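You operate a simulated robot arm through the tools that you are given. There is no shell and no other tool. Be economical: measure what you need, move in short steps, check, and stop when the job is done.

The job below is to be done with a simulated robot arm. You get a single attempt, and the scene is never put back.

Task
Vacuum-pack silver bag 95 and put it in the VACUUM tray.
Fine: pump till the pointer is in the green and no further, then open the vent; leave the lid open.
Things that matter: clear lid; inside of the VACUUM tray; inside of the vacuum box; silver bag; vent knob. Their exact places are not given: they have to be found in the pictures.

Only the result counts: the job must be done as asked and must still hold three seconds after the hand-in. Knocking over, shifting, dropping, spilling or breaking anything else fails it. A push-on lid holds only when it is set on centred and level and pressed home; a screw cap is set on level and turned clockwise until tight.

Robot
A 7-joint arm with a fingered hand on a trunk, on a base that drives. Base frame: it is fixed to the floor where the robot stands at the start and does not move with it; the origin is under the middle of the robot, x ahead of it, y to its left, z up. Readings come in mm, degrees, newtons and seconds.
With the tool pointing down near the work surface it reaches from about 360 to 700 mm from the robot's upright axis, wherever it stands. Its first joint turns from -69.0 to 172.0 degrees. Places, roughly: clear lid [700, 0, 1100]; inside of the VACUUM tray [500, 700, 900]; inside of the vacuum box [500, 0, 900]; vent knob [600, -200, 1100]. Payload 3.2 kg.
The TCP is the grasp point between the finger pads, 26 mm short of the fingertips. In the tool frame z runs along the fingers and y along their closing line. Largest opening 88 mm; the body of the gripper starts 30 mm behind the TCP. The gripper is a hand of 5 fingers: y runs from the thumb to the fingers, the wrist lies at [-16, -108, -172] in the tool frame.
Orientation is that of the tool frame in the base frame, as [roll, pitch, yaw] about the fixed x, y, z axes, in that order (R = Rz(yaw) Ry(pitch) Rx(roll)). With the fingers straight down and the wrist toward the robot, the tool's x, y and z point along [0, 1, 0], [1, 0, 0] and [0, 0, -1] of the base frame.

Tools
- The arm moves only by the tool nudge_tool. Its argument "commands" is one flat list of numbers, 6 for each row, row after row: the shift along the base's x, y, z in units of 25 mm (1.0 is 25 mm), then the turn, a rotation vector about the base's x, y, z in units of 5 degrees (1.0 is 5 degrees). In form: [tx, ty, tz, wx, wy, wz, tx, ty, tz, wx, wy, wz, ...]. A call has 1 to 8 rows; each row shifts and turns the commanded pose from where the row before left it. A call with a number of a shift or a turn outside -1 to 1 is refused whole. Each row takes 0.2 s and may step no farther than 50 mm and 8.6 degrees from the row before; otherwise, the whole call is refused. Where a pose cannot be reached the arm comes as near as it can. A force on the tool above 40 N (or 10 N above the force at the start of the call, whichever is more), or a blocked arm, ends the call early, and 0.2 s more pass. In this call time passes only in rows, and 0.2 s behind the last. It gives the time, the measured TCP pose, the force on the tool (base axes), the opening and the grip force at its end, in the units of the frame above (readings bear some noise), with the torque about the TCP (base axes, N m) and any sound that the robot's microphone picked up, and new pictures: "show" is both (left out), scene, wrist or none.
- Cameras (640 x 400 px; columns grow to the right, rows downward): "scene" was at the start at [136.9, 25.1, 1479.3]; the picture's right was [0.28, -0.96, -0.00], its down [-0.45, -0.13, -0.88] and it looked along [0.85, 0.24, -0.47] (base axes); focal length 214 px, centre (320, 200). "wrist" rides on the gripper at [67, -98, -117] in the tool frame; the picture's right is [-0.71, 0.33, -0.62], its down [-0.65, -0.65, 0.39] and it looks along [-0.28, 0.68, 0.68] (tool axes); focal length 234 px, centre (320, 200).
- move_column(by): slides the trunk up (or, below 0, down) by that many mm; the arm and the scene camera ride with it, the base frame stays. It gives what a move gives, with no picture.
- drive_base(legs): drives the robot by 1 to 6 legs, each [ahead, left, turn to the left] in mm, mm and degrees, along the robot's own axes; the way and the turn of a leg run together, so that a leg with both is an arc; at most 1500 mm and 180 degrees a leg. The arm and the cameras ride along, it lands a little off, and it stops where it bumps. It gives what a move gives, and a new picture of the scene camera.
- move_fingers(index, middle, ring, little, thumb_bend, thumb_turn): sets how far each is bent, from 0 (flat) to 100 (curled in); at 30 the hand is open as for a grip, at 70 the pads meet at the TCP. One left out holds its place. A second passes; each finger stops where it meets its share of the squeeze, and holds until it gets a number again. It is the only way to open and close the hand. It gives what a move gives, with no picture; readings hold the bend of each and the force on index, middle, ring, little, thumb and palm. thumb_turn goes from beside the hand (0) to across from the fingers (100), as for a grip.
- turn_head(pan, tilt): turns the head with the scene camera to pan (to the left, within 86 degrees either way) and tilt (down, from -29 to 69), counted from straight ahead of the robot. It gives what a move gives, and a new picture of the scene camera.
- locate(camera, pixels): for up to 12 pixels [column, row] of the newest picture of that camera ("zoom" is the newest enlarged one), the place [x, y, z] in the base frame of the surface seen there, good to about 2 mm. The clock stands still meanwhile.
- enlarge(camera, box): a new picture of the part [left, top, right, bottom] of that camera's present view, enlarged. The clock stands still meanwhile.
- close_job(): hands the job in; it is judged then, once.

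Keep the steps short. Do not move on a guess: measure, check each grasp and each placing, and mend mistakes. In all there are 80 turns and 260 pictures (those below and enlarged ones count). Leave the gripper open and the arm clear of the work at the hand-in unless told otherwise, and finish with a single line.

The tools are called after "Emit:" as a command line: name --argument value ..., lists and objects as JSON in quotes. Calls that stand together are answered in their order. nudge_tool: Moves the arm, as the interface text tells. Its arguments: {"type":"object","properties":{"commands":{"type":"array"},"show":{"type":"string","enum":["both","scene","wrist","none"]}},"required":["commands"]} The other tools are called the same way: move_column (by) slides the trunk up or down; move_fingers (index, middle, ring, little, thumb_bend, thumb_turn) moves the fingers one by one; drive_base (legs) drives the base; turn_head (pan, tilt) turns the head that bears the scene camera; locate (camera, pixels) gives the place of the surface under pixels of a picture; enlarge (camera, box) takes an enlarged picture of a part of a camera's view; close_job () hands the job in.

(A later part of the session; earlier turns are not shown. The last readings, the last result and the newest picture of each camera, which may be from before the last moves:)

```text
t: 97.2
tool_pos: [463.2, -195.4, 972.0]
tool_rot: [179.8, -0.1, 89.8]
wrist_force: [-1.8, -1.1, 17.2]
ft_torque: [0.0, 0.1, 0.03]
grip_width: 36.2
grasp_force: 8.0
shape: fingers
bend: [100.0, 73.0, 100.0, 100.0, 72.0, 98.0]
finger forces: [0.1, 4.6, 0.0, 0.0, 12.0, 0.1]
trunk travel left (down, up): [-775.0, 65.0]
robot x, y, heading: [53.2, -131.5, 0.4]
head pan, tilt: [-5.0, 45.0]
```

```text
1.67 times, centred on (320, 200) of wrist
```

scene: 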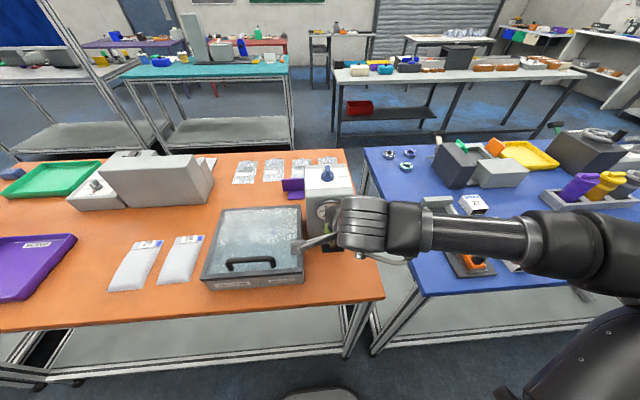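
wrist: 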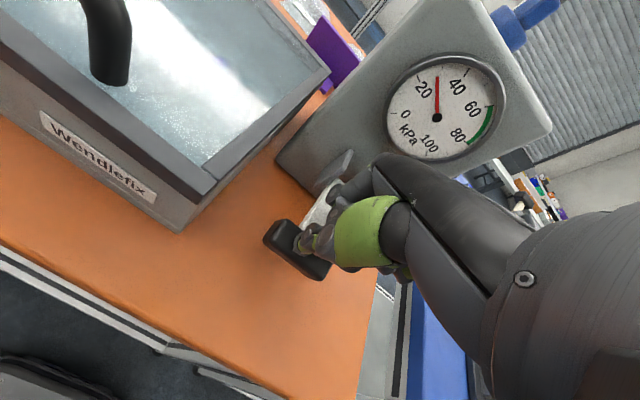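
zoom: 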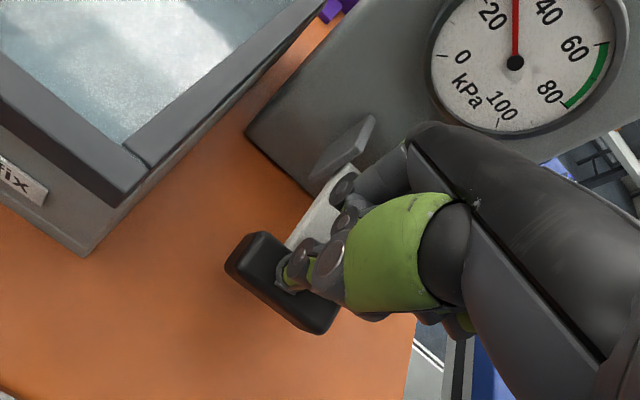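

About 29 kPa, and 17 N says the lower stop. I'll rise 80 mm and see whether the lever springs up.

Emit:
nudge_tool --commands '[0, 0, 0.5, 0, 0, 0, 0, 0, 0.8, 0, 0, 0, 0, 0, 0.8, 0, 0, 0, 0, 0, 0.8, 0, 0, 0, 0, 0, 0.6, 0, 0, 0]' --show "wrist"

Emit:
enlarge --camera "wrist" --box '[200, 80, 440, 320]'

```text
t: 98.3
tool_pos: [464.6, -195.5, 1058.2]
tool_rot: [-179.9, 0.1, 89.7]
wrist_force: [-0.5, 0.1, 0.7]
ft_torque: [-0.04, 0.0, -0.01]
grip_width: 36.5
grasp_force: 0.0
shape: fingers
bend: [100.0, 72.0, 100.0, 100.0, 72.0, 97.0]
finger forces: [0.0, 0.0, 0.0, 0.0, 0.0, 0.0]
trunk travel left (down, up): [-775.0, 65.0]
robot x, y, heading: [50.4, -134.1, 0.2]
head pan, tilt: [-5.0, 45.0]
```

wrist: 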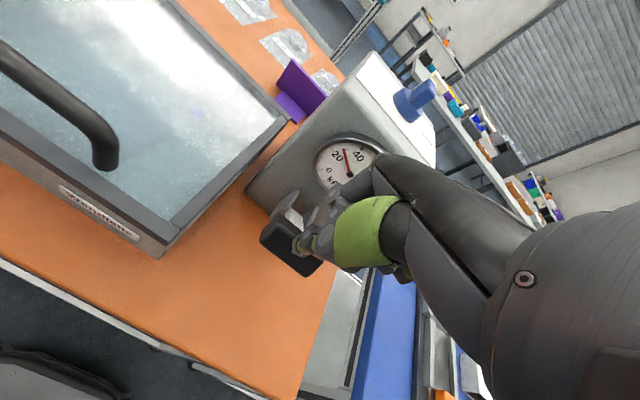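

```text
1.67 times, centred on (320, 200) of wrist
```

zoom: 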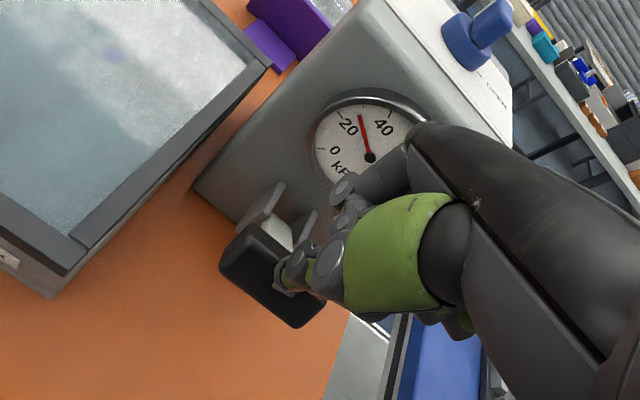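

The lever springs back and the gauge holds about 28. Second full stroke now.

Emit:
nudge_tool --commands '[0, 0, -0.45, 0, 0, 0, 0, 0, -0.45, 0, 0, 0, 0, 0, -0.45, 0, 0, 0, 0, 0, -0.45, 0, 0, 0, 0, 0, -0.45, 0, 0, 0, 0, 0, -0.45, 0, 0, 0, 0, 0, -0.45, 0, 0, 0, 0, 0, -0.3, 0, 0, 0]' --show "wrist"

Emit:
enlarge --camera "wrist" --box '[300, 0, 560, 240]'

```text
t: 100.2
tool_pos: [463.9, -196.2, 973.5]
tool_rot: [179.8, 0.0, 89.7]
wrist_force: [-0.3, -0.2, 9.2]
ft_torque: [-0.02, 0.03, 0.04]
grip_width: 36.8
grasp_force: 4.0
shape: fingers
bend: [100.0, 73.0, 100.0, 100.0, 72.0, 97.0]
finger forces: [0.0, 4.9, 0.1, 0.0, 3.2, 0.0]
trunk travel left (down, up): [-775.0, 65.0]
robot x, y, heading: [51.3, -137.4, 0.5]
head pan, tilt: [-5.0, 45.0]
```

wrist: 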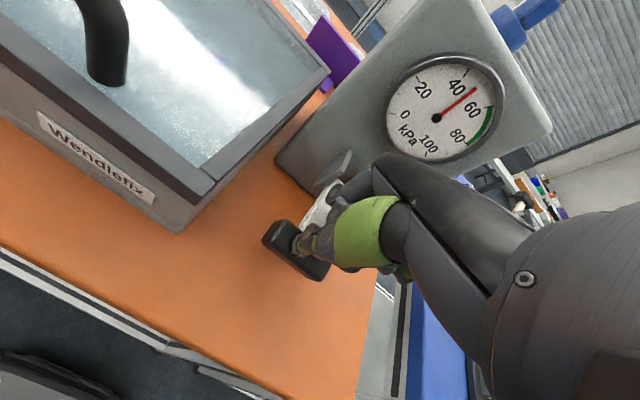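

```text
1.67 times, centred on (430, 120) of wrist
```

zoom: 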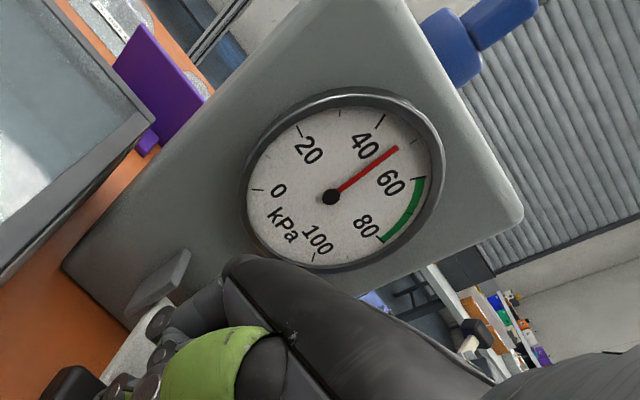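

About 50 kPa. One more stroke should land in the green. I'll rise, then press in parts and watch.

Emit:
nudge_tool --commands '[0, 0, 0.5, 0, 0, 0, 0, 0, 0.8, 0, 0, 0, 0, 0, 0.8, 0, 0, 0, 0, 0, 0.8, 0, 0, 0, 0, 0, 0.55, 0, 0, 0]' --show "none"

Emit:
nudge_tool --commands '[0, 0, -0.45, 0, 0, 0, 0, 0, -0.45, 0, 0, 0, 0, 0, -0.45, 0, 0, 0, 0, 0, -0.45, 0, 0, 0, 0, 0, -0.45, 0, 0, 0, 0, 0, -0.4, 0, 0, 0]' --show "wrist"

Emit:
enlarge --camera "wrist" --box '[300, 0, 560, 240]'

```text
t: 101.3
tool_pos: [463.9, -196.2, 1056.5]
tool_rot: [-179.9, 0.0, 89.8]
wrist_force: [0.0, 0.3, -0.7]
ft_torque: [0.01, -0.04, 0.02]
grip_width: 36.6
grasp_force: 0.0
shape: fingers
bend: [100.0, 72.0, 100.0, 100.0, 72.0, 97.0]
finger forces: [0.0, 0.1, 0.0, 0.0, 0.0, 0.0]
trunk travel left (down, up): [-775.0, 65.0]
robot x, y, heading: [55.5, -132.8, 0.1]
head pan, tilt: [-5.0, 45.0]
```

```text
t: 102.8
tool_pos: [465.5, -196.1, 992.6]
tool_rot: [-180.0, 0.0, 89.8]
wrist_force: [-0.6, -0.4, 2.1]
ft_torque: [0.04, 0.04, 0.01]
grip_width: 36.8
grasp_force: 0.6
shape: fingers
bend: [100.0, 72.0, 100.0, 100.0, 71.0, 97.0]
finger forces: [0.0, 0.2, 0.0, 0.0, 1.6, 0.1]
trunk travel left (down, up): [-775.0, 65.0]
robot x, y, heading: [53.7, -134.8, 0.2]
head pan, tilt: [-5.0, 45.0]
```

wrist: 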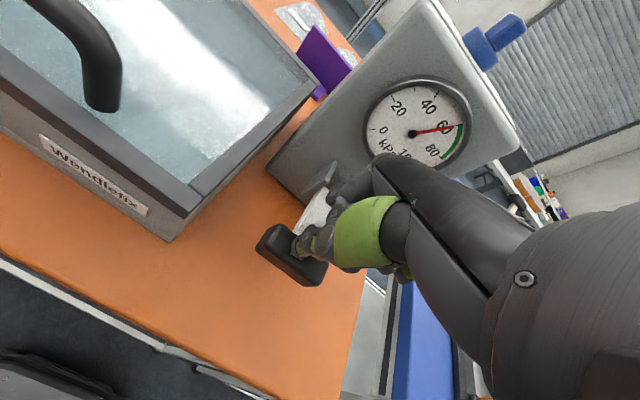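

```text
1.67 times, centred on (430, 120) of wrist
```

zoom: 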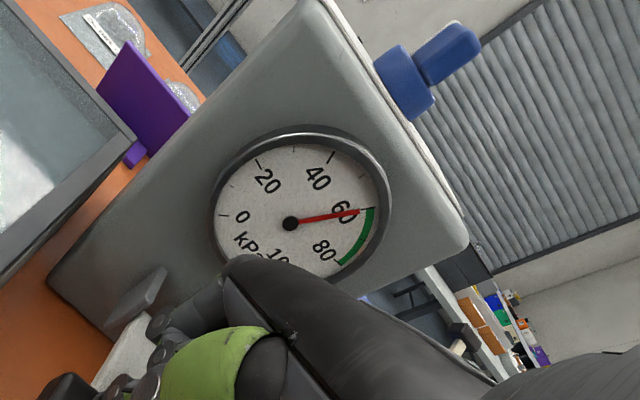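

It's at the lower edge of the green (about 60). I'll press another 11 mm to be clearly inside.

Emit:
nudge_tool --commands '[0, 0, -0.25, 0, 0, 0, 0, 0, -0.2, 0, 0, 0]' --show "wrist"

Emit:
enlarge --camera "wrist" --box '[360, 40, 520, 200]'

```text
t: 103.3
tool_pos: [463.8, -196.6, 982.1]
tool_rot: [180.0, 0.0, 89.7]
wrist_force: [0.5, -0.4, 1.6]
ft_torque: [-0.01, 0.04, 0.02]
grip_width: 36.4
grasp_force: 0.3
shape: fingers
bend: [100.0, 72.0, 100.0, 100.0, 72.0, 97.0]
finger forces: [0.0, 2.0, 0.0, 0.1, 0.4, 0.0]
trunk travel left (down, up): [-775.0, 65.0]
robot x, y, heading: [55.4, -135.2, 0.5]
head pan, tilt: [-5.0, 45.0]
```

wrist: 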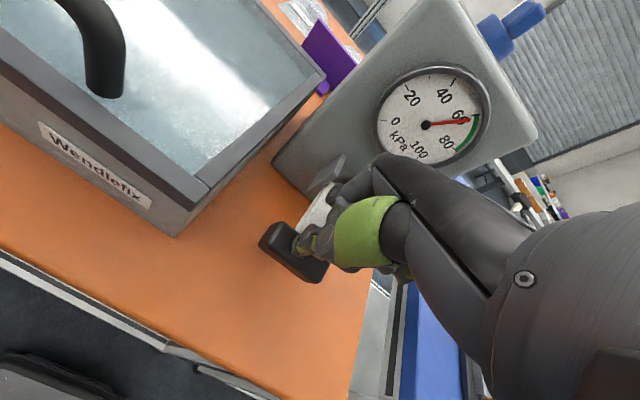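

```text
2.50 times, centred on (440, 120) of wrist
```

zoom: 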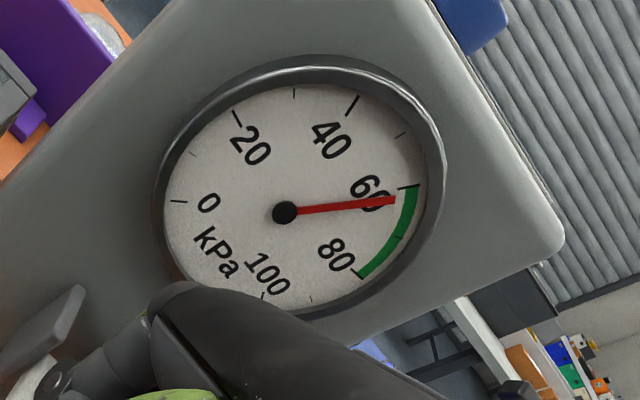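

About 63, just inside. I'll press 5 mm more for margin against the edge, then release.

Emit:
nudge_tool --commands '[0, 0, -0.22, 0, 0, 0]' --show "wrist"

Emit:
enlarge --camera "wrist" --box '[360, 40, 520, 200]'

Emit:
nudge_tool --commands '[0, 0, 0.5, 0, 0, 0, 0, 0, 0.8, 0, 0, 0, 0, 0, 0.8, 0, 0, 0, 0, 0, 0.8, 0, 0, 0, 0, 0, 0.8, 0, 0, 0, 0, 0, 0.8, 0, 0, 0, 0, 0, 0.8, 0, 0, 0]' --show "wrist"

Emit:
enlarge --camera "wrist" --box '[150, 130, 390, 330]'

```text
t: 103.8
tool_pos: [464.5, -195.4, 974.7]
tool_rot: [-179.9, -0.1, 89.6]
wrist_force: [0.0, -0.9, 3.3]
ft_torque: [-0.01, -0.03, -0.01]
grip_width: 36.5
grasp_force: 1.0
shape: fingers
bend: [100.0, 72.0, 100.0, 100.0, 72.0, 97.0]
finger forces: [0.0, 2.6, 0.0, 0.0, 0.2, 0.0]
trunk travel left (down, up): [-775.0, 65.0]
robot x, y, heading: [54.7, -134.5, 0.4]
head pan, tilt: [-5.0, 45.0]
```

wrist: 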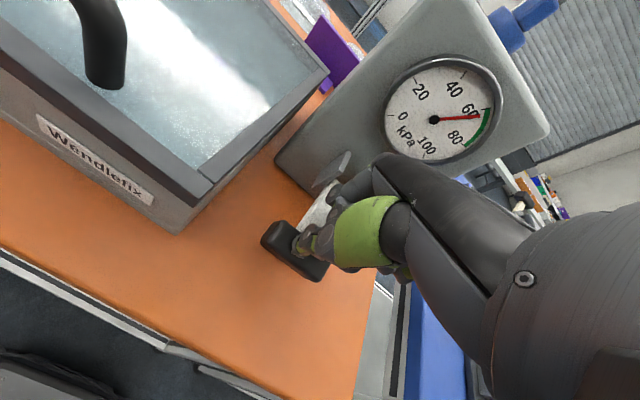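

```text
2.50 times, centred on (440, 120) of wrist
```

zoom: 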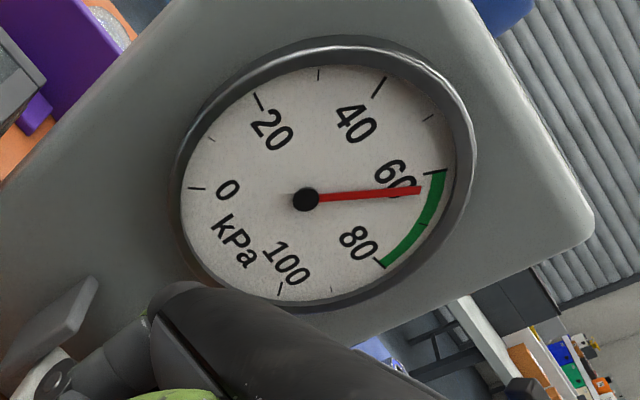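

```text
t: 105.3
tool_pos: [462.8, -195.6, 1108.0]
tool_rot: [180.0, 0.0, 89.9]
wrist_force: [0.7, 0.6, 0.8]
ft_torque: [0.0, 0.02, 0.0]
grip_width: 36.5
grasp_force: 0.1
shape: fingers
bend: [100.0, 72.0, 100.0, 100.0, 72.0, 97.0]
finger forces: [0.0, 0.0, 0.1, 0.0, 0.0, 0.0]
trunk travel left (down, up): [-775.0, 65.0]
robot x, y, heading: [53.8, -132.6, 0.5]
head pan, tilt: [-5.0, 45.0]
```

wrist: 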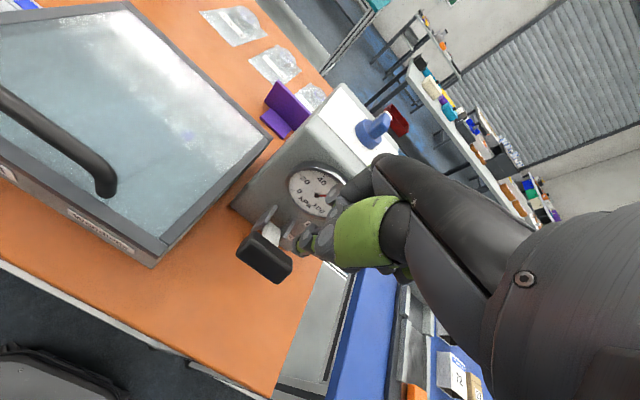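

```text
2.00 times, centred on (270, 230) of wrist
```

zoom: 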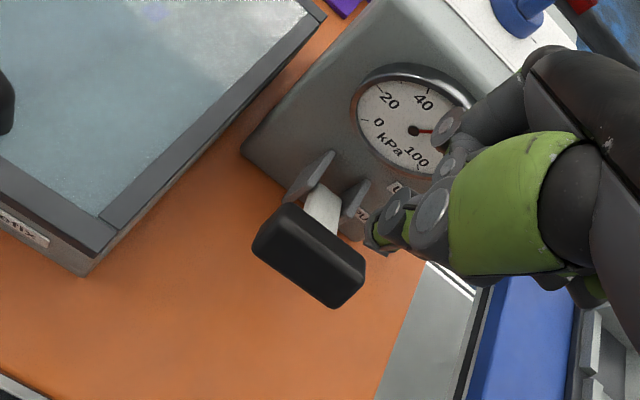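

About 65 kPa in the green, and it holds. Now I'll rise and move to the knob's left side near its far tip, to push it back to OPEN.

Emit:
nudge_tool --commands '[0, 0, 1, 0, 0, 0, 0, 0, 1, 0, 0, 0, 0, 0, 1, 0, 0, 0, 0, 0, 0.6, 0, 0, 0, 1, 0.2, 0, 0, 0, 0, 1, 0.2, 0, 0, 0, 0, 1, 0.2, 0, 0, 0, 0, 1, 0.2, 0, 0, 0, 0]' --show "scene"

Emit:
enlarge --camera "scene" --box '[290, 140, 370, 260]'

Emit:
nudge_tool --commands '[1, 0.2, 0, 0, 0, 0, 1, 0.2, 0, 0, 0, 0, 0.95, 0.1, 0, 0, 0, 0, 0, 0, -0.8, 0, 0, 0, 0, 0, -0.6, 0, 0, 0]' --show "wrist"

Emit:
enlarge --camera "wrist" --box '[180, 130, 380, 310]'

```text
t: 107.2
tool_pos: [565.0, -175.4, 1197.6]
tool_rot: [-179.8, 0.1, 89.8]
wrist_force: [0.2, -0.2, 0.6]
ft_torque: [-0.01, 0.02, 0.02]
grip_width: 36.6
grasp_force: 0.1
shape: fingers
bend: [100.0, 72.0, 100.0, 100.0, 72.0, 97.0]
finger forces: [0.0, 0.1, 0.0, 0.0, 0.0, 0.1]
trunk travel left (down, up): [-775.0, 65.0]
robot x, y, heading: [54.6, -131.2, 0.5]
head pan, tilt: [-5.0, 45.0]
```

scene: 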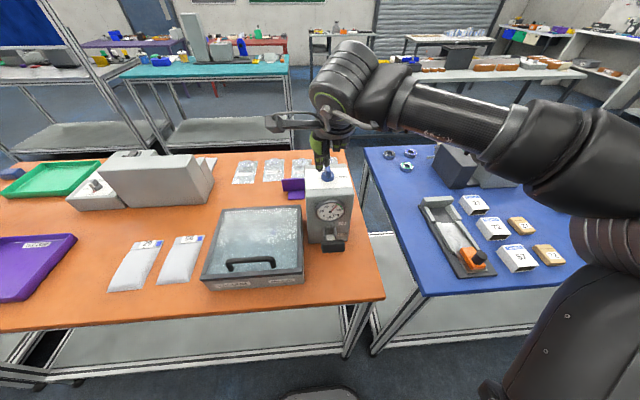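

```text
3.33 times, centred on (330, 200) of scene
```

zoom: 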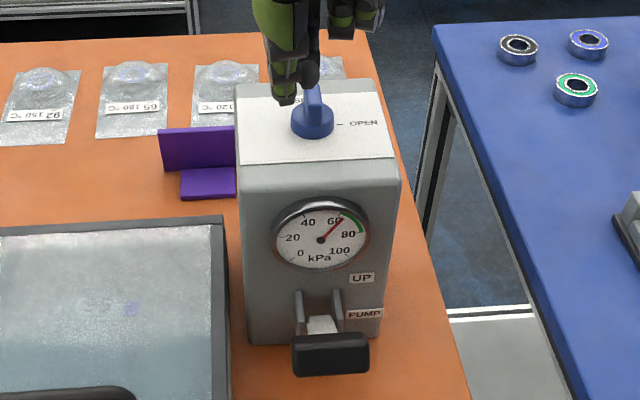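

```text
t: 108.3
tool_pos: [638.9, -162.3, 1161.4]
tool_rot: [-180.0, 0.0, 89.7]
wrist_force: [0.1, -0.7, -1.0]
ft_torque: [0.02, 0.02, 0.03]
grip_width: 36.7
grasp_force: 0.1
shape: fingers
bend: [100.0, 72.0, 100.0, 100.0, 72.0, 97.0]
finger forces: [0.0, 0.1, 0.1, 0.0, 0.0, 0.1]
trunk travel left (down, up): [-775.0, 65.0]
robot x, y, heading: [55.8, -134.1, 0.2]
head pan, tilt: [-5.0, 45.0]
```

wrist: 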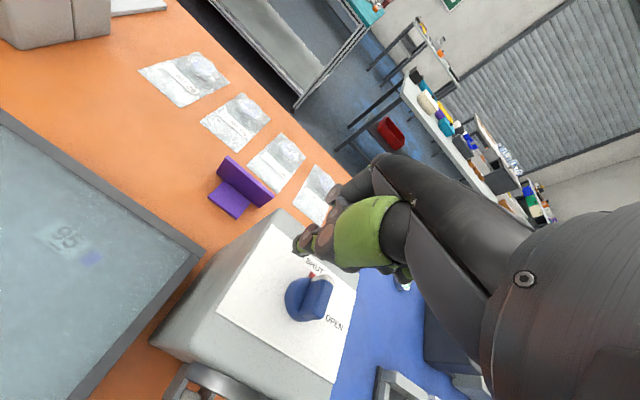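

```text
2.22 times, centred on (280, 220) of wrist
```

zoom: 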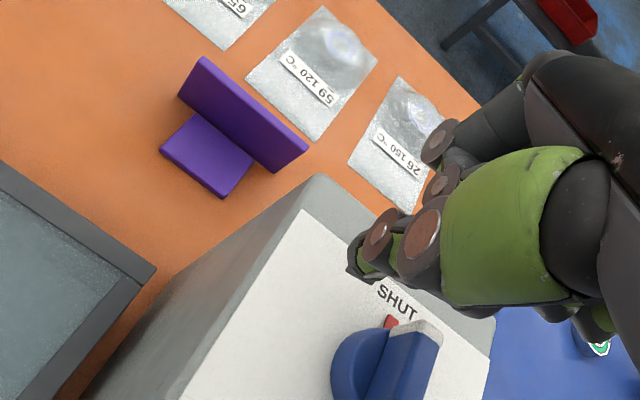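

Before opening, I'll check the gauge closely once more.

Emit:
enlarge --camera "scene" --box '[315, 195, 347, 225]'

```text
13.33 times, centred on (331, 210) of scene
```

zoom: 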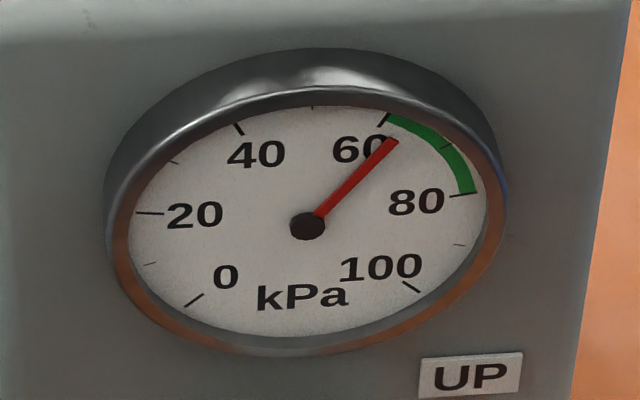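

The pointer is inside the green at about 64. I'll lower to the knob's height and push right (-y).

Emit:
nudge_tool --commands '[0, 0, -0.65, 0, 0, 0, 0, -0.4, 0, 0, 0, 0, 0, -0.4, 0, 0, 0, 0, 0, -0.4, 0, 0, 0, 0, 0, -0.4, 0, 0, 0, 0]' --show "wrist"

Emit:
enlarge --camera "wrist" --box '[180, 130, 380, 310]'

```text
t: 109.5
tool_pos: [638.1, -204.6, 1146.5]
tool_rot: [-179.9, -0.1, 89.7]
wrist_force: [1.2, 1.3, 0.1]
ft_torque: [-0.01, 0.01, -0.09]
grip_width: 36.0
grasp_force: 0.1
shape: fingers
bend: [100.0, 72.0, 100.0, 100.0, 72.0, 97.0]
finger forces: [0.0, 0.0, 0.1, 0.0, 1.3, 0.1]
trunk travel left (down, up): [-775.0, 65.0]
robot x, y, heading: [52.3, -134.6, 0.3]
head pan, tilt: [-5.0, 45.0]
```

wrist: 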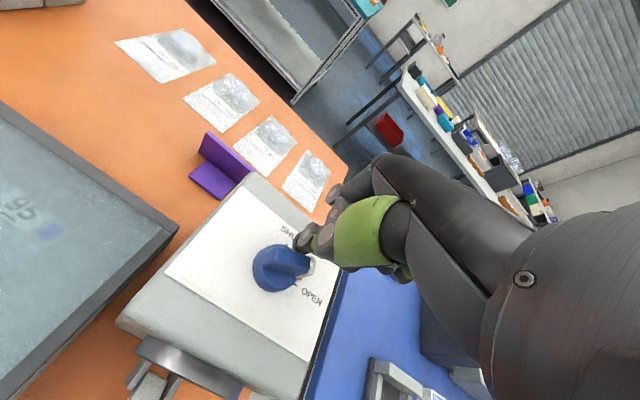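

```text
2.22 times, centred on (280, 220) of wrist
```

zoom: 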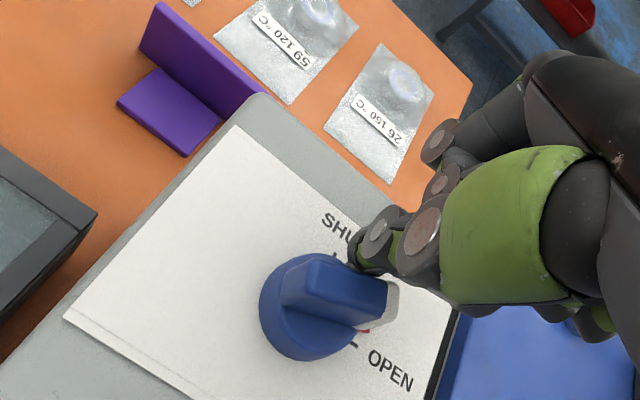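

It's turning nicely. I'll continue right a little, then pull toward me to finish at OPEN.

Emit:
nudge_tool --commands '[0, -0.3, 0, 0, 0, 0, -0.2, -0.15, 0, 0, 0, 0, -0.3, 0, 0, 0, 0, 0, -0.25, 0, 0, 0, 0, 0]' --show "wrist"

Emit:
enlarge --camera "wrist" --box '[180, 130, 380, 310]'

```text
t: 110.5
tool_pos: [626.7, -214.4, 1145.6]
tool_rot: [180.0, 0.0, 89.6]
wrist_force: [22.8, -0.6, 5.7]
ft_torque: [0.05, -0.19, -0.13]
grip_width: 33.0
grasp_force: 11.5
shape: fingers
bend: [100.0, 72.0, 100.0, 100.0, 79.0, 97.0]
finger forces: [0.0, 0.0, 0.0, 0.0, 22.7, 0.0]
trunk travel left (down, up): [-775.0, 65.0]
robot x, y, heading: [51.6, -134.5, 0.4]
head pan, tilt: [-5.0, 45.0]
```

wrist: 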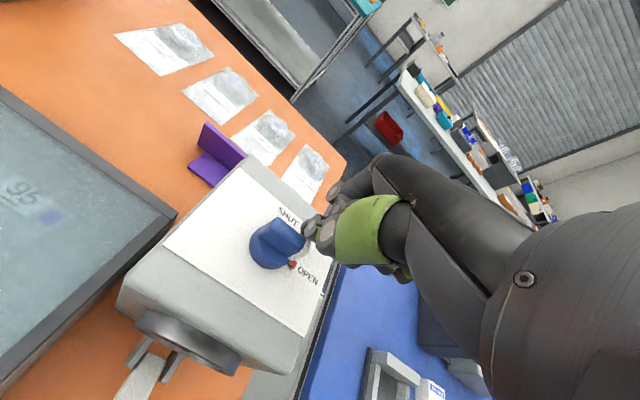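

```text
2.22 times, centred on (280, 220) of wrist
```

zoom: 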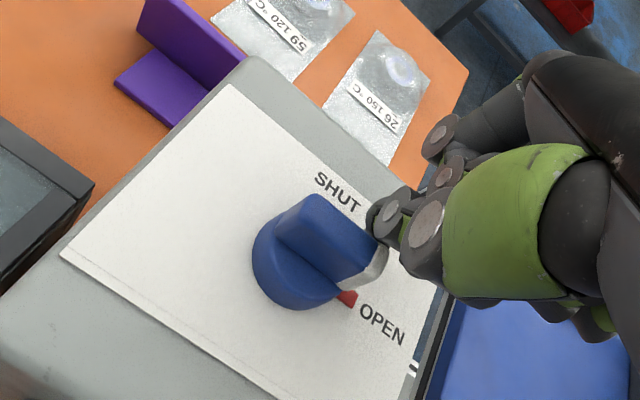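

The knob is at the OPEN stop (22 N) with the red mark at OPEN. I'll back off, rise and read the gauge and knob from the scene camera.

Emit:
nudge_tool --commands '[0.6, 0, 0, 0, 0, 0, 0.4, 0, 0, 0, 0, 0, 0, 0, 0.8, 0, 0, 0, 0, 0, 1, 0, 0, 0, 0, 0, 1, 0, 0, 0, 0, 0, 1, 0, 0, 0, 0, 0, 0.8, 0, 0, 0]' --show "scene"

Emit:
enlarge --camera "scene" --box '[290, 140, 370, 260]'

Emit:
enlarge --camera "scene" --box '[190, 190, 320, 300]'

Emit:
locate --camera "zoom" --pixels '[[185, 355], [300, 345], [420, 345], [360, 100], [500, 110], [120, 120], [80, 400], [310, 375]]'

```text
t: 112.2
tool_pos: [643.4, -215.5, 1262.1]
tool_rot: [-179.9, 0.0, 89.8]
wrist_force: [-0.1, 0.1, -0.5]
ft_torque: [0.0, -0.02, 0.02]
grip_width: 36.4
grasp_force: 0.0
shape: fingers
bend: [100.0, 72.0, 100.0, 100.0, 72.0, 97.0]
finger forces: [0.0, 0.1, 0.1, 0.0, 0.0, 0.0]
trunk travel left (down, up): [-775.0, 65.0]
robot x, y, heading: [55.8, -133.7, 0.3]
head pan, tilt: [-5.0, 45.0]
```

scene: 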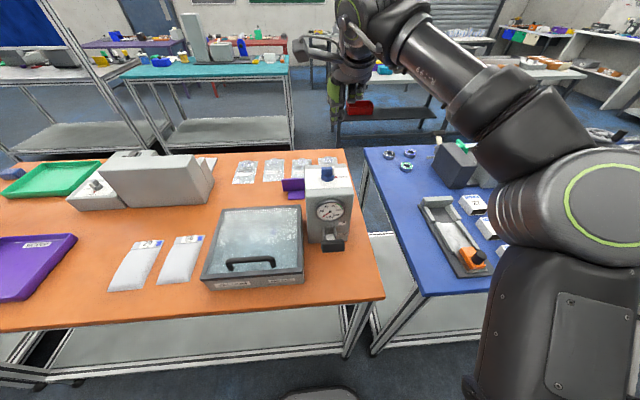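

```text
3.33 times, centred on (330, 200) of scene
```

zoom: 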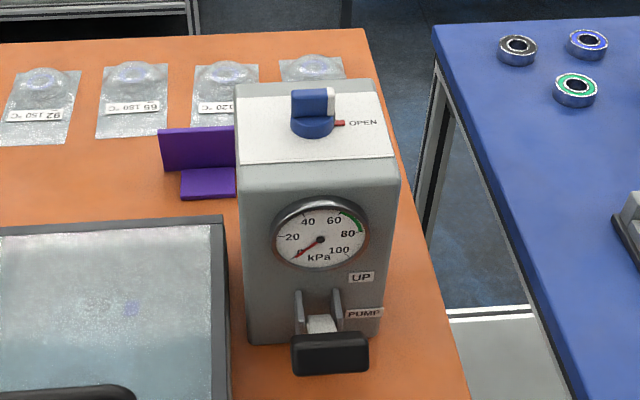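

```text
3.64 times, centred on (255, 245) of scene
```

zoom: 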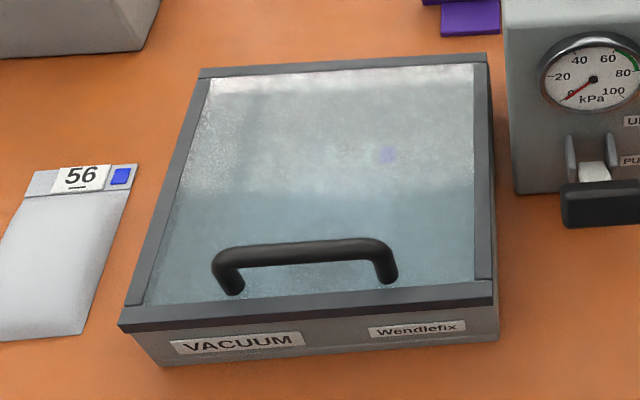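

```text
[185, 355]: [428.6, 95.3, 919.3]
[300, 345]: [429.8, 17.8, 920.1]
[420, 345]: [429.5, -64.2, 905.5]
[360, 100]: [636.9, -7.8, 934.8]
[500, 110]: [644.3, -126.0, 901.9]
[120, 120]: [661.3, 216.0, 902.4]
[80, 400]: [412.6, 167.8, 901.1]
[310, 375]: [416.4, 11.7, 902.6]
```

Pressure is back to 0 and the vent is open. Now the lid: measure the handle bar.

Emit:
locate --camera "zoom" --pixels '[[230, 255], [260, 252], [300, 249], [340, 246], [378, 245], [228, 285], [390, 275], [300, 258], [300, 325], [300, 310], [150, 325], [480, 295]]'

Emit:
move_fingers --index 30 --middle 30 --ring 30 --little 30 --thumb_bend 30

```text
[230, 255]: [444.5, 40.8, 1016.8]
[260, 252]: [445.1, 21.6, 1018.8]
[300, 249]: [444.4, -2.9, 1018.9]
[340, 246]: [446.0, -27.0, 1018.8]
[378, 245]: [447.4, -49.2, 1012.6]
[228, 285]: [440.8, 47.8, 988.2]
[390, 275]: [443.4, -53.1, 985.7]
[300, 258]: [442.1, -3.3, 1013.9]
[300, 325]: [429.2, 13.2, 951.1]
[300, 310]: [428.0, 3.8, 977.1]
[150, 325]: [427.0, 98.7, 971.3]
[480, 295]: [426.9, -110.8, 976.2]
```

```text
t: 113.2
tool_pos: [644.7, -215.9, 1261.7]
tool_rot: [-179.9, 0.0, 89.7]
wrist_force: [-0.5, 0.8, 0.5]
ft_torque: [0.02, -0.02, 0.02]
grip_width: 87.3
grasp_force: 0.1
shape: fingers
bend: [30.0, 30.0, 30.0, 30.0, 30.0, 97.0]
finger forces: [0.0, 0.0, 0.1, 0.0, 0.1, 0.1]
trunk travel left (down, up): [-775.0, 65.0]
robot x, y, heading: [52.8, -137.7, 0.4]
head pan, tilt: [-5.0, 45.0]
```

The handle bar is at x≈446, z≈1013, y -50…+45, with the lid top at ≈983. I'll drive left so it's slightly to my right, then move over the bar.

Emit:
drive_base --legs '[[10, 195, 0]]'

Emit:
nudge_tool --commands '[-1, 0.1, -0.4, 0, 0, 0, -1, 0.1, -0.4, 0, 0, 0, -1, 0.1, -0.5, 0, 0, 0, -1, 0.1, -0.8, 0, 0, 0, -1, 0.1, -0.8, 0, 0, 0, -1, 0.1, -0.8, 0, 0, 0, -1, 0.1, -0.8, 0, 0, 0, -1, 0.1, -0.8, 0, 0, 0]'

```text
t: 114.7
tool_pos: [651.9, -23.4, 1261.9]
tool_rot: [-179.9, 0.0, 89.6]
wrist_force: [-1.0, -0.1, 0.6]
ft_torque: [0.0, 0.01, 0.0]
grip_width: 87.4
grasp_force: 0.0
shape: fingers
bend: [30.0, 30.0, 30.0, 30.0, 30.0, 97.0]
finger forces: [0.1, 0.0, 0.0, 0.0, 0.0, 0.0]
trunk travel left (down, up): [-775.0, 65.0]
robot x, y, heading: [62.9, 59.9, 0.3]
head pan, tilt: [-5.0, 45.0]
```

scene: 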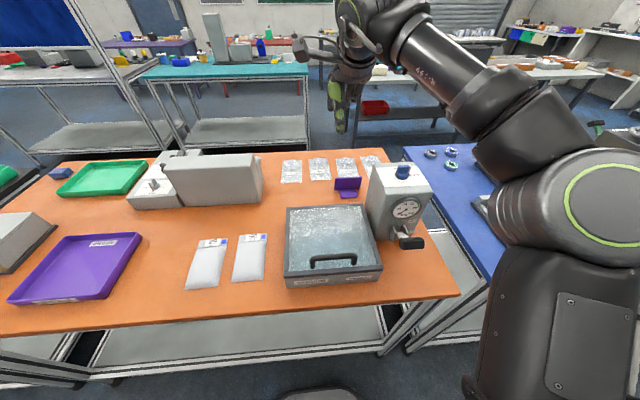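

```text
t: 116.5
tool_pos: [451.5, -2.4, 1130.5]
tool_rot: [180.0, 0.0, 89.6]
wrist_force: [0.9, -0.5, -0.7]
ft_torque: [-0.04, -0.01, -0.01]
grip_width: 87.5
grasp_force: 0.1
shape: fingers
bend: [30.0, 30.0, 30.0, 30.0, 30.0, 97.0]
finger forces: [0.0, 0.0, 0.0, 0.0, 0.1, 0.0]
trunk travel left (down, up): [-775.0, 65.0]
robot x, y, heading: [65.4, 60.1, 0.6]
head pan, tilt: [-5.0, 45.0]
```

scene: 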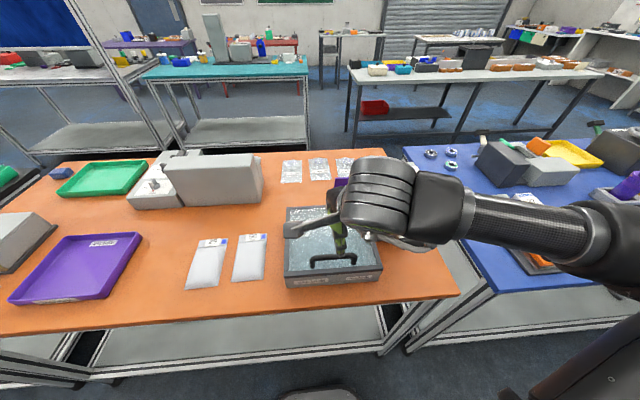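
wrist: 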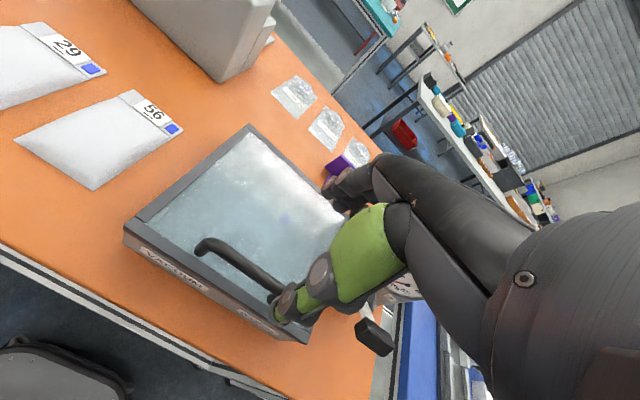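

Over the bar. I'll lower to z≈1020 in steps, then close gently on the bar.

Emit:
nudge_tool --commands '[-0.1, 0, -0.9, 0, 0, 0, 0, 0, -0.9, 0, 0, 0, 0, 0, -0.9, 0, 0, 0, 0, 0, -0.9, 0, 0, 0, 0, 0, -0.6, 0, 0, 0, 0, 0, -0.25, 0, 0, 0]' --show "none"

Emit:
move_fingers --index 60 --middle 60 --ring 60 --little 60 --thumb_bend 60

Emit:
enlarge --camera "wrist" --box '[140, 130, 440, 380]'

```text
t: 117.9
tool_pos: [454.2, -1.8, 1019.1]
tool_rot: [-180.0, 0.0, 89.6]
wrist_force: [0.2, 0.8, 0.7]
ft_torque: [0.03, 0.06, -0.01]
grip_width: 87.6
grasp_force: 0.0
shape: fingers
bend: [30.0, 30.0, 30.0, 30.0, 30.0, 97.0]
finger forces: [0.0, 0.0, 0.0, 0.1, 0.0, 0.1]
out of reach, approached as far as the arm can: row 6
trunk travel left (down, up): [-775.0, 65.0]
robot x, y, heading: [60.6, 62.9, -0.1]
head pan, tilt: [-5.0, 45.0]
```

```text
t: 118.9
tool_pos: [453.8, -1.0, 1019.1]
tool_rot: [-179.8, 0.0, 89.6]
wrist_force: [0.2, 0.1, 0.0]
ft_torque: [0.0, -0.04, 0.01]
grip_width: 24.5
grasp_force: 0.0
shape: fingers
bend: [60.0, 60.0, 60.0, 60.0, 60.0, 97.0]
finger forces: [0.0, 0.0, 0.0, 0.1, 0.0, 0.0]
trunk travel left (down, up): [-775.0, 65.0]
robot x, y, heading: [64.2, 58.4, 0.4]
head pan, tilt: [-5.0, 45.0]
```

```text
1.60 times, centred on (290, 255) of wrist
```

zoom: 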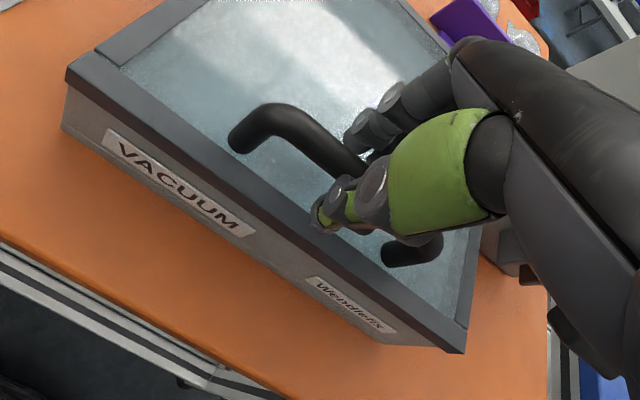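

The bar lies between thumb and fingers. I'll close until firm contact.

Emit:
move_fingers --index 75 --middle 75 --ring 75 --little 75 --thumb_bend 72

Emit:
enlarge --camera "wrist" --box '[140, 130, 440, 380]'

```text
t: 119.9
tool_pos: [453.7, -1.7, 1019.7]
tool_rot: [-179.9, 0.0, 89.6]
wrist_force: [-0.1, 0.7, -3.4]
ft_torque: [0.22, 0.11, 0.4]
grip_width: 8.2
grasp_force: 17.5
shape: fingers
bend: [74.0, 74.0, 73.0, 74.0, 64.0, 97.0]
finger forces: [4.7, 4.3, 5.6, 4.5, 15.1, 0.0]
trunk travel left (down, up): [-775.0, 65.0]
robot x, y, heading: [61.7, 55.7, 0.5]
head pan, tilt: [-5.0, 45.0]
```

```text
1.60 times, centred on (290, 255) of wrist
```

zoom: 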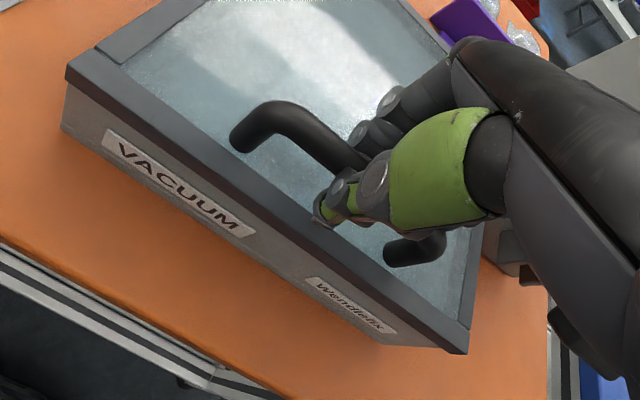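

The bar is held by all fingers (17 N). I'll lift along the hinge arc, 20° first.

Emit:
nudge_tool --commands '[0.21, 0, 0.7, 0, 0.3, 0, 0.27, 0, 0.68, 0, 0.3, 0, 0.32, 0, 0.65, 0, 0.3, 0, 0.38, 0, 0.62, 0, 0.3, 0]'

```text
t: 120.9
tool_pos: [484.8, -0.7, 1085.4]
tool_rot: [-173.8, 0.1, 89.6]
wrist_force: [0.4, -0.7, -2.1]
ft_torque: [0.37, 0.18, 0.41]
grip_width: 7.7
grasp_force: 18.5
shape: fingers
bend: [74.0, 74.0, 73.0, 74.0, 64.0, 97.0]
finger forces: [5.4, 4.5, 6.4, 4.9, 16.2, 0.0]
trunk travel left (down, up): [-775.0, 65.0]
robot x, y, heading: [65.5, 57.8, 0.4]
head pan, tilt: [-5.0, 45.0]
```

scene: 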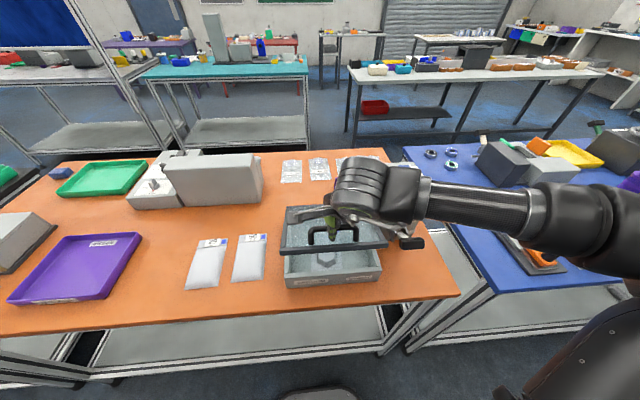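
wrist: 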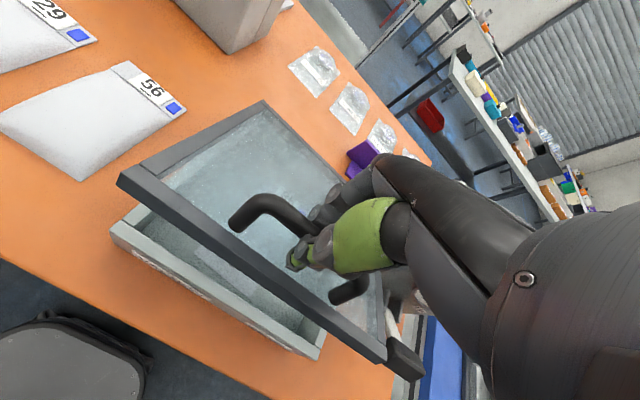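

The lid is opening smoothly with small forces. Next, 40° more along the arc.

Emit:
nudge_tool --commands '[0.44, 0, 0.58, 0, 0.3, 0, 0.48, 0, 0.55, 0, 0.3, 0, 0.53, 0, 0.5, 0, 0.3, 0, 0.57, 0, 0.46, 0, 0.3, 0, 0.61, 0, 0.4, 0, 0.3, 0, 0.64, 0, 0.35, 0, 0.3, 0, 0.67, 0, 0.29, 0, 0.3, 0, 0.69, 0, 0.23, 0, 0.3, 0]'

```text
t: 122.7
tool_pos: [600.8, -1.2, 1167.6]
tool_rot: [-161.7, 0.1, 89.6]
wrist_force: [0.3, 1.4, -7.4]
ft_torque: [0.5, 0.16, 0.33]
grip_width: 5.9
grasp_force: 19.8
shape: fingers
bend: [74.0, 74.0, 73.0, 74.0, 65.0, 97.0]
finger forces: [5.8, 5.0, 6.9, 7.5, 14.9, 0.1]
trunk travel left (down, up): [-775.0, 65.0]
robot x, y, heading: [61.8, 59.9, 0.5]
head pan, tilt: [-5.0, 45.0]
```

scene: 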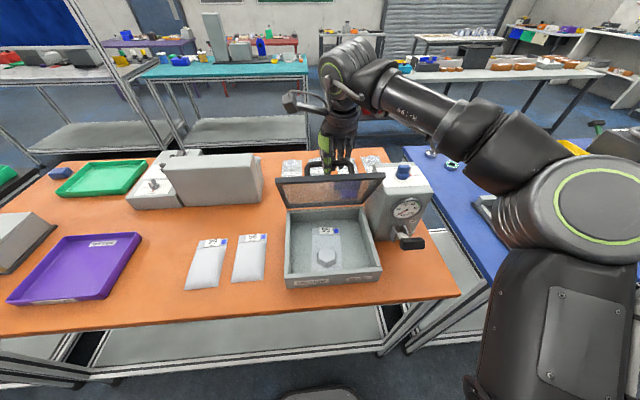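
wrist: 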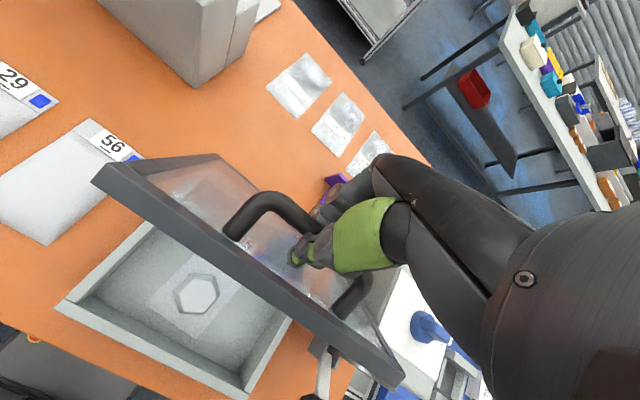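

Lid at about 60°, and the bag has shrunk round a hexagonal part. I'll continue 30° more.

Emit:
nudge_tool --commands '[0.71, 0, 0.14, 0, 0.2, 0, 0.72, 0, 0.08, 0, 0.2, 0, 0.73, 0, 0.03, 0, 0.2, 0, 0.73, 0, -0.04, 0, 0.2, 0, 0.72, 0, -0.09, 0, 0.2, 0, 0.71, 0, -0.15, 0, 0.2, 0]'

Emit:
enlarge --camera "scene" --box '[250, 110, 450, 310]'

```text
t: 124.1
tool_pos: [665.1, -0.9, 1170.1]
tool_rot: [-156.6, 0.1, 89.7]
wrist_force: [0.2, 2.1, 8.5]
ft_torque: [0.24, 0.08, 0.31]
grip_width: 5.9
grasp_force: 15.3
shape: fingers
bend: [75.0, 74.0, 74.0, 74.0, 64.0, 97.0]
finger forces: [2.9, 2.1, 3.7, 6.6, 14.9, 0.1]
out of reach, approached as far as the arm can: row 5, 6
trunk travel left (down, up): [-775.0, 65.0]
robot x, y, heading: [62.9, 57.4, 0.3]
head pan, tilt: [-5.0, 45.0]
```

scene: 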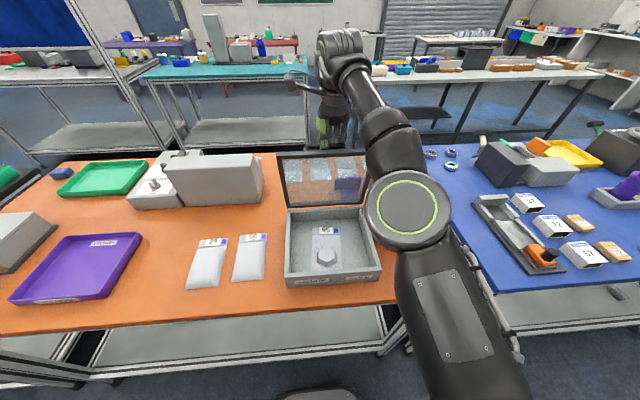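
wrist: 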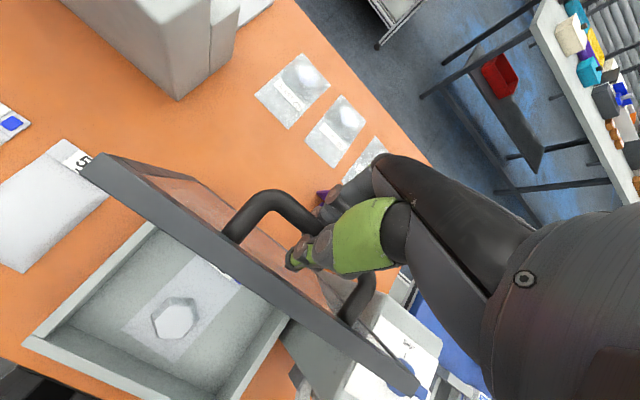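

```text
2.00 times, centred on (350, 210) of scene
```

zoom: 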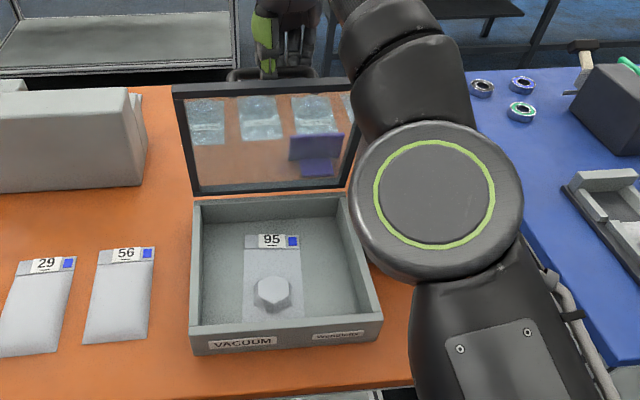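

The arm reached its limit with the lid about 10–15° short of upright. I'll drive the base ahead 45 mm, carrying the lid past vertical.

Emit:
drive_base --legs '[[45, 0, 0]]'

Emit:
enlarge --camera "wrist" --box '[0, 0, 640, 400]'

Emit:
locate --camera "scene" --pixels '[[283, 155], [320, 154], [290, 205], [355, 205], [330, 208]]'

```text
t: 125.0
tool_pos: [713.3, -1.2, 1164.3]
tool_rot: [-156.0, 0.2, 89.8]
wrist_force: [-6.3, 0.9, -24.6]
ft_torque: [0.57, 0.04, 0.17]
grip_width: 5.9
grasp_force: 16.4
shape: fingers
bend: [74.0, 74.0, 74.0, 74.0, 65.0, 97.0]
finger forces: [5.5, 4.7, 6.9, 7.5, 8.0, 0.0]
trunk travel left (down, up): [-775.0, 65.0]
robot x, y, heading: [108.3, 54.5, 0.6]
head pan, tilt: [-5.0, 45.0]
```

scene: 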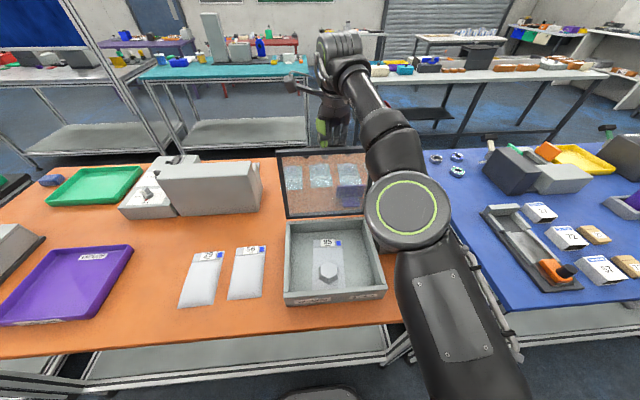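

```text
1.00 times, centred on (320, 200) of wrist (not enlarged: the box is as wide or as high as the picture)
```

zoom: 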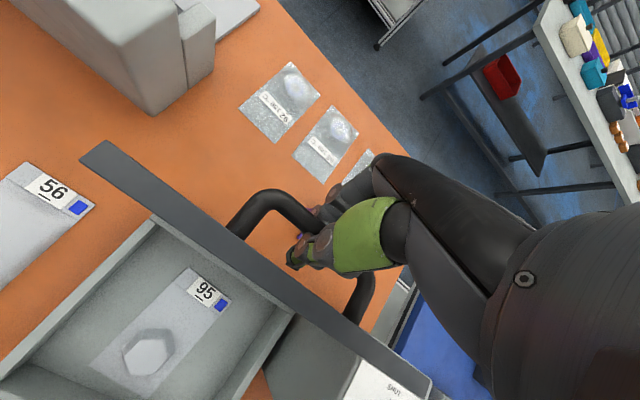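

```text
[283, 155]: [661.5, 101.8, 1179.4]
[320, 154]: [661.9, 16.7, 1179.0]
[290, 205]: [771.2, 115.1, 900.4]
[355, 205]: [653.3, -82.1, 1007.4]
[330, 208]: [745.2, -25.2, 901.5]
```

The lid is upright, just past vertical (top x 661, bottom 653). The hand is tugging upward, so I'll lower 6 mm and push a bit farther back.

Emit:
nudge_tool --commands '[0, 0, -0.22, 0, 0, 0, 0.3, 0, -0.1, 0, 0, 0, 0.3, 0, -0.1, 0, 0, 0]' --show "scene"

Emit:
locate --camera "scene" --pixels '[[283, 155], [300, 154], [290, 213], [355, 214]]'

```text
t: 125.8
tool_pos: [716.4, 0.0, 1153.0]
tool_rot: [-156.1, 0.3, 89.7]
wrist_force: [1.2, -0.7, 2.6]
ft_torque: [0.08, -0.06, 0.33]
grip_width: 0.4
grasp_force: 6.4
shape: fingers
bend: [75.0, 75.0, 75.0, 74.0, 66.0, 97.0]
finger forces: [1.0, 0.1, 0.1, 5.6, 6.3, 0.1]
out of reach, approached as far as the arm can: row 2, 3
trunk travel left (down, up): [-775.0, 65.0]
robot x, y, heading: [108.1, 55.9, 0.2]
head pan, tilt: [-5.0, 45.0]
```

scene: 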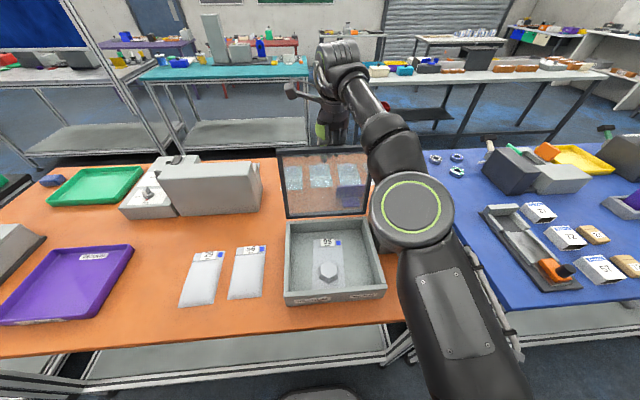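

```text
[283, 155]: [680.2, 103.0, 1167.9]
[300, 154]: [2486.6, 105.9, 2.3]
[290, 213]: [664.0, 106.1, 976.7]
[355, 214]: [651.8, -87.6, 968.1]
```

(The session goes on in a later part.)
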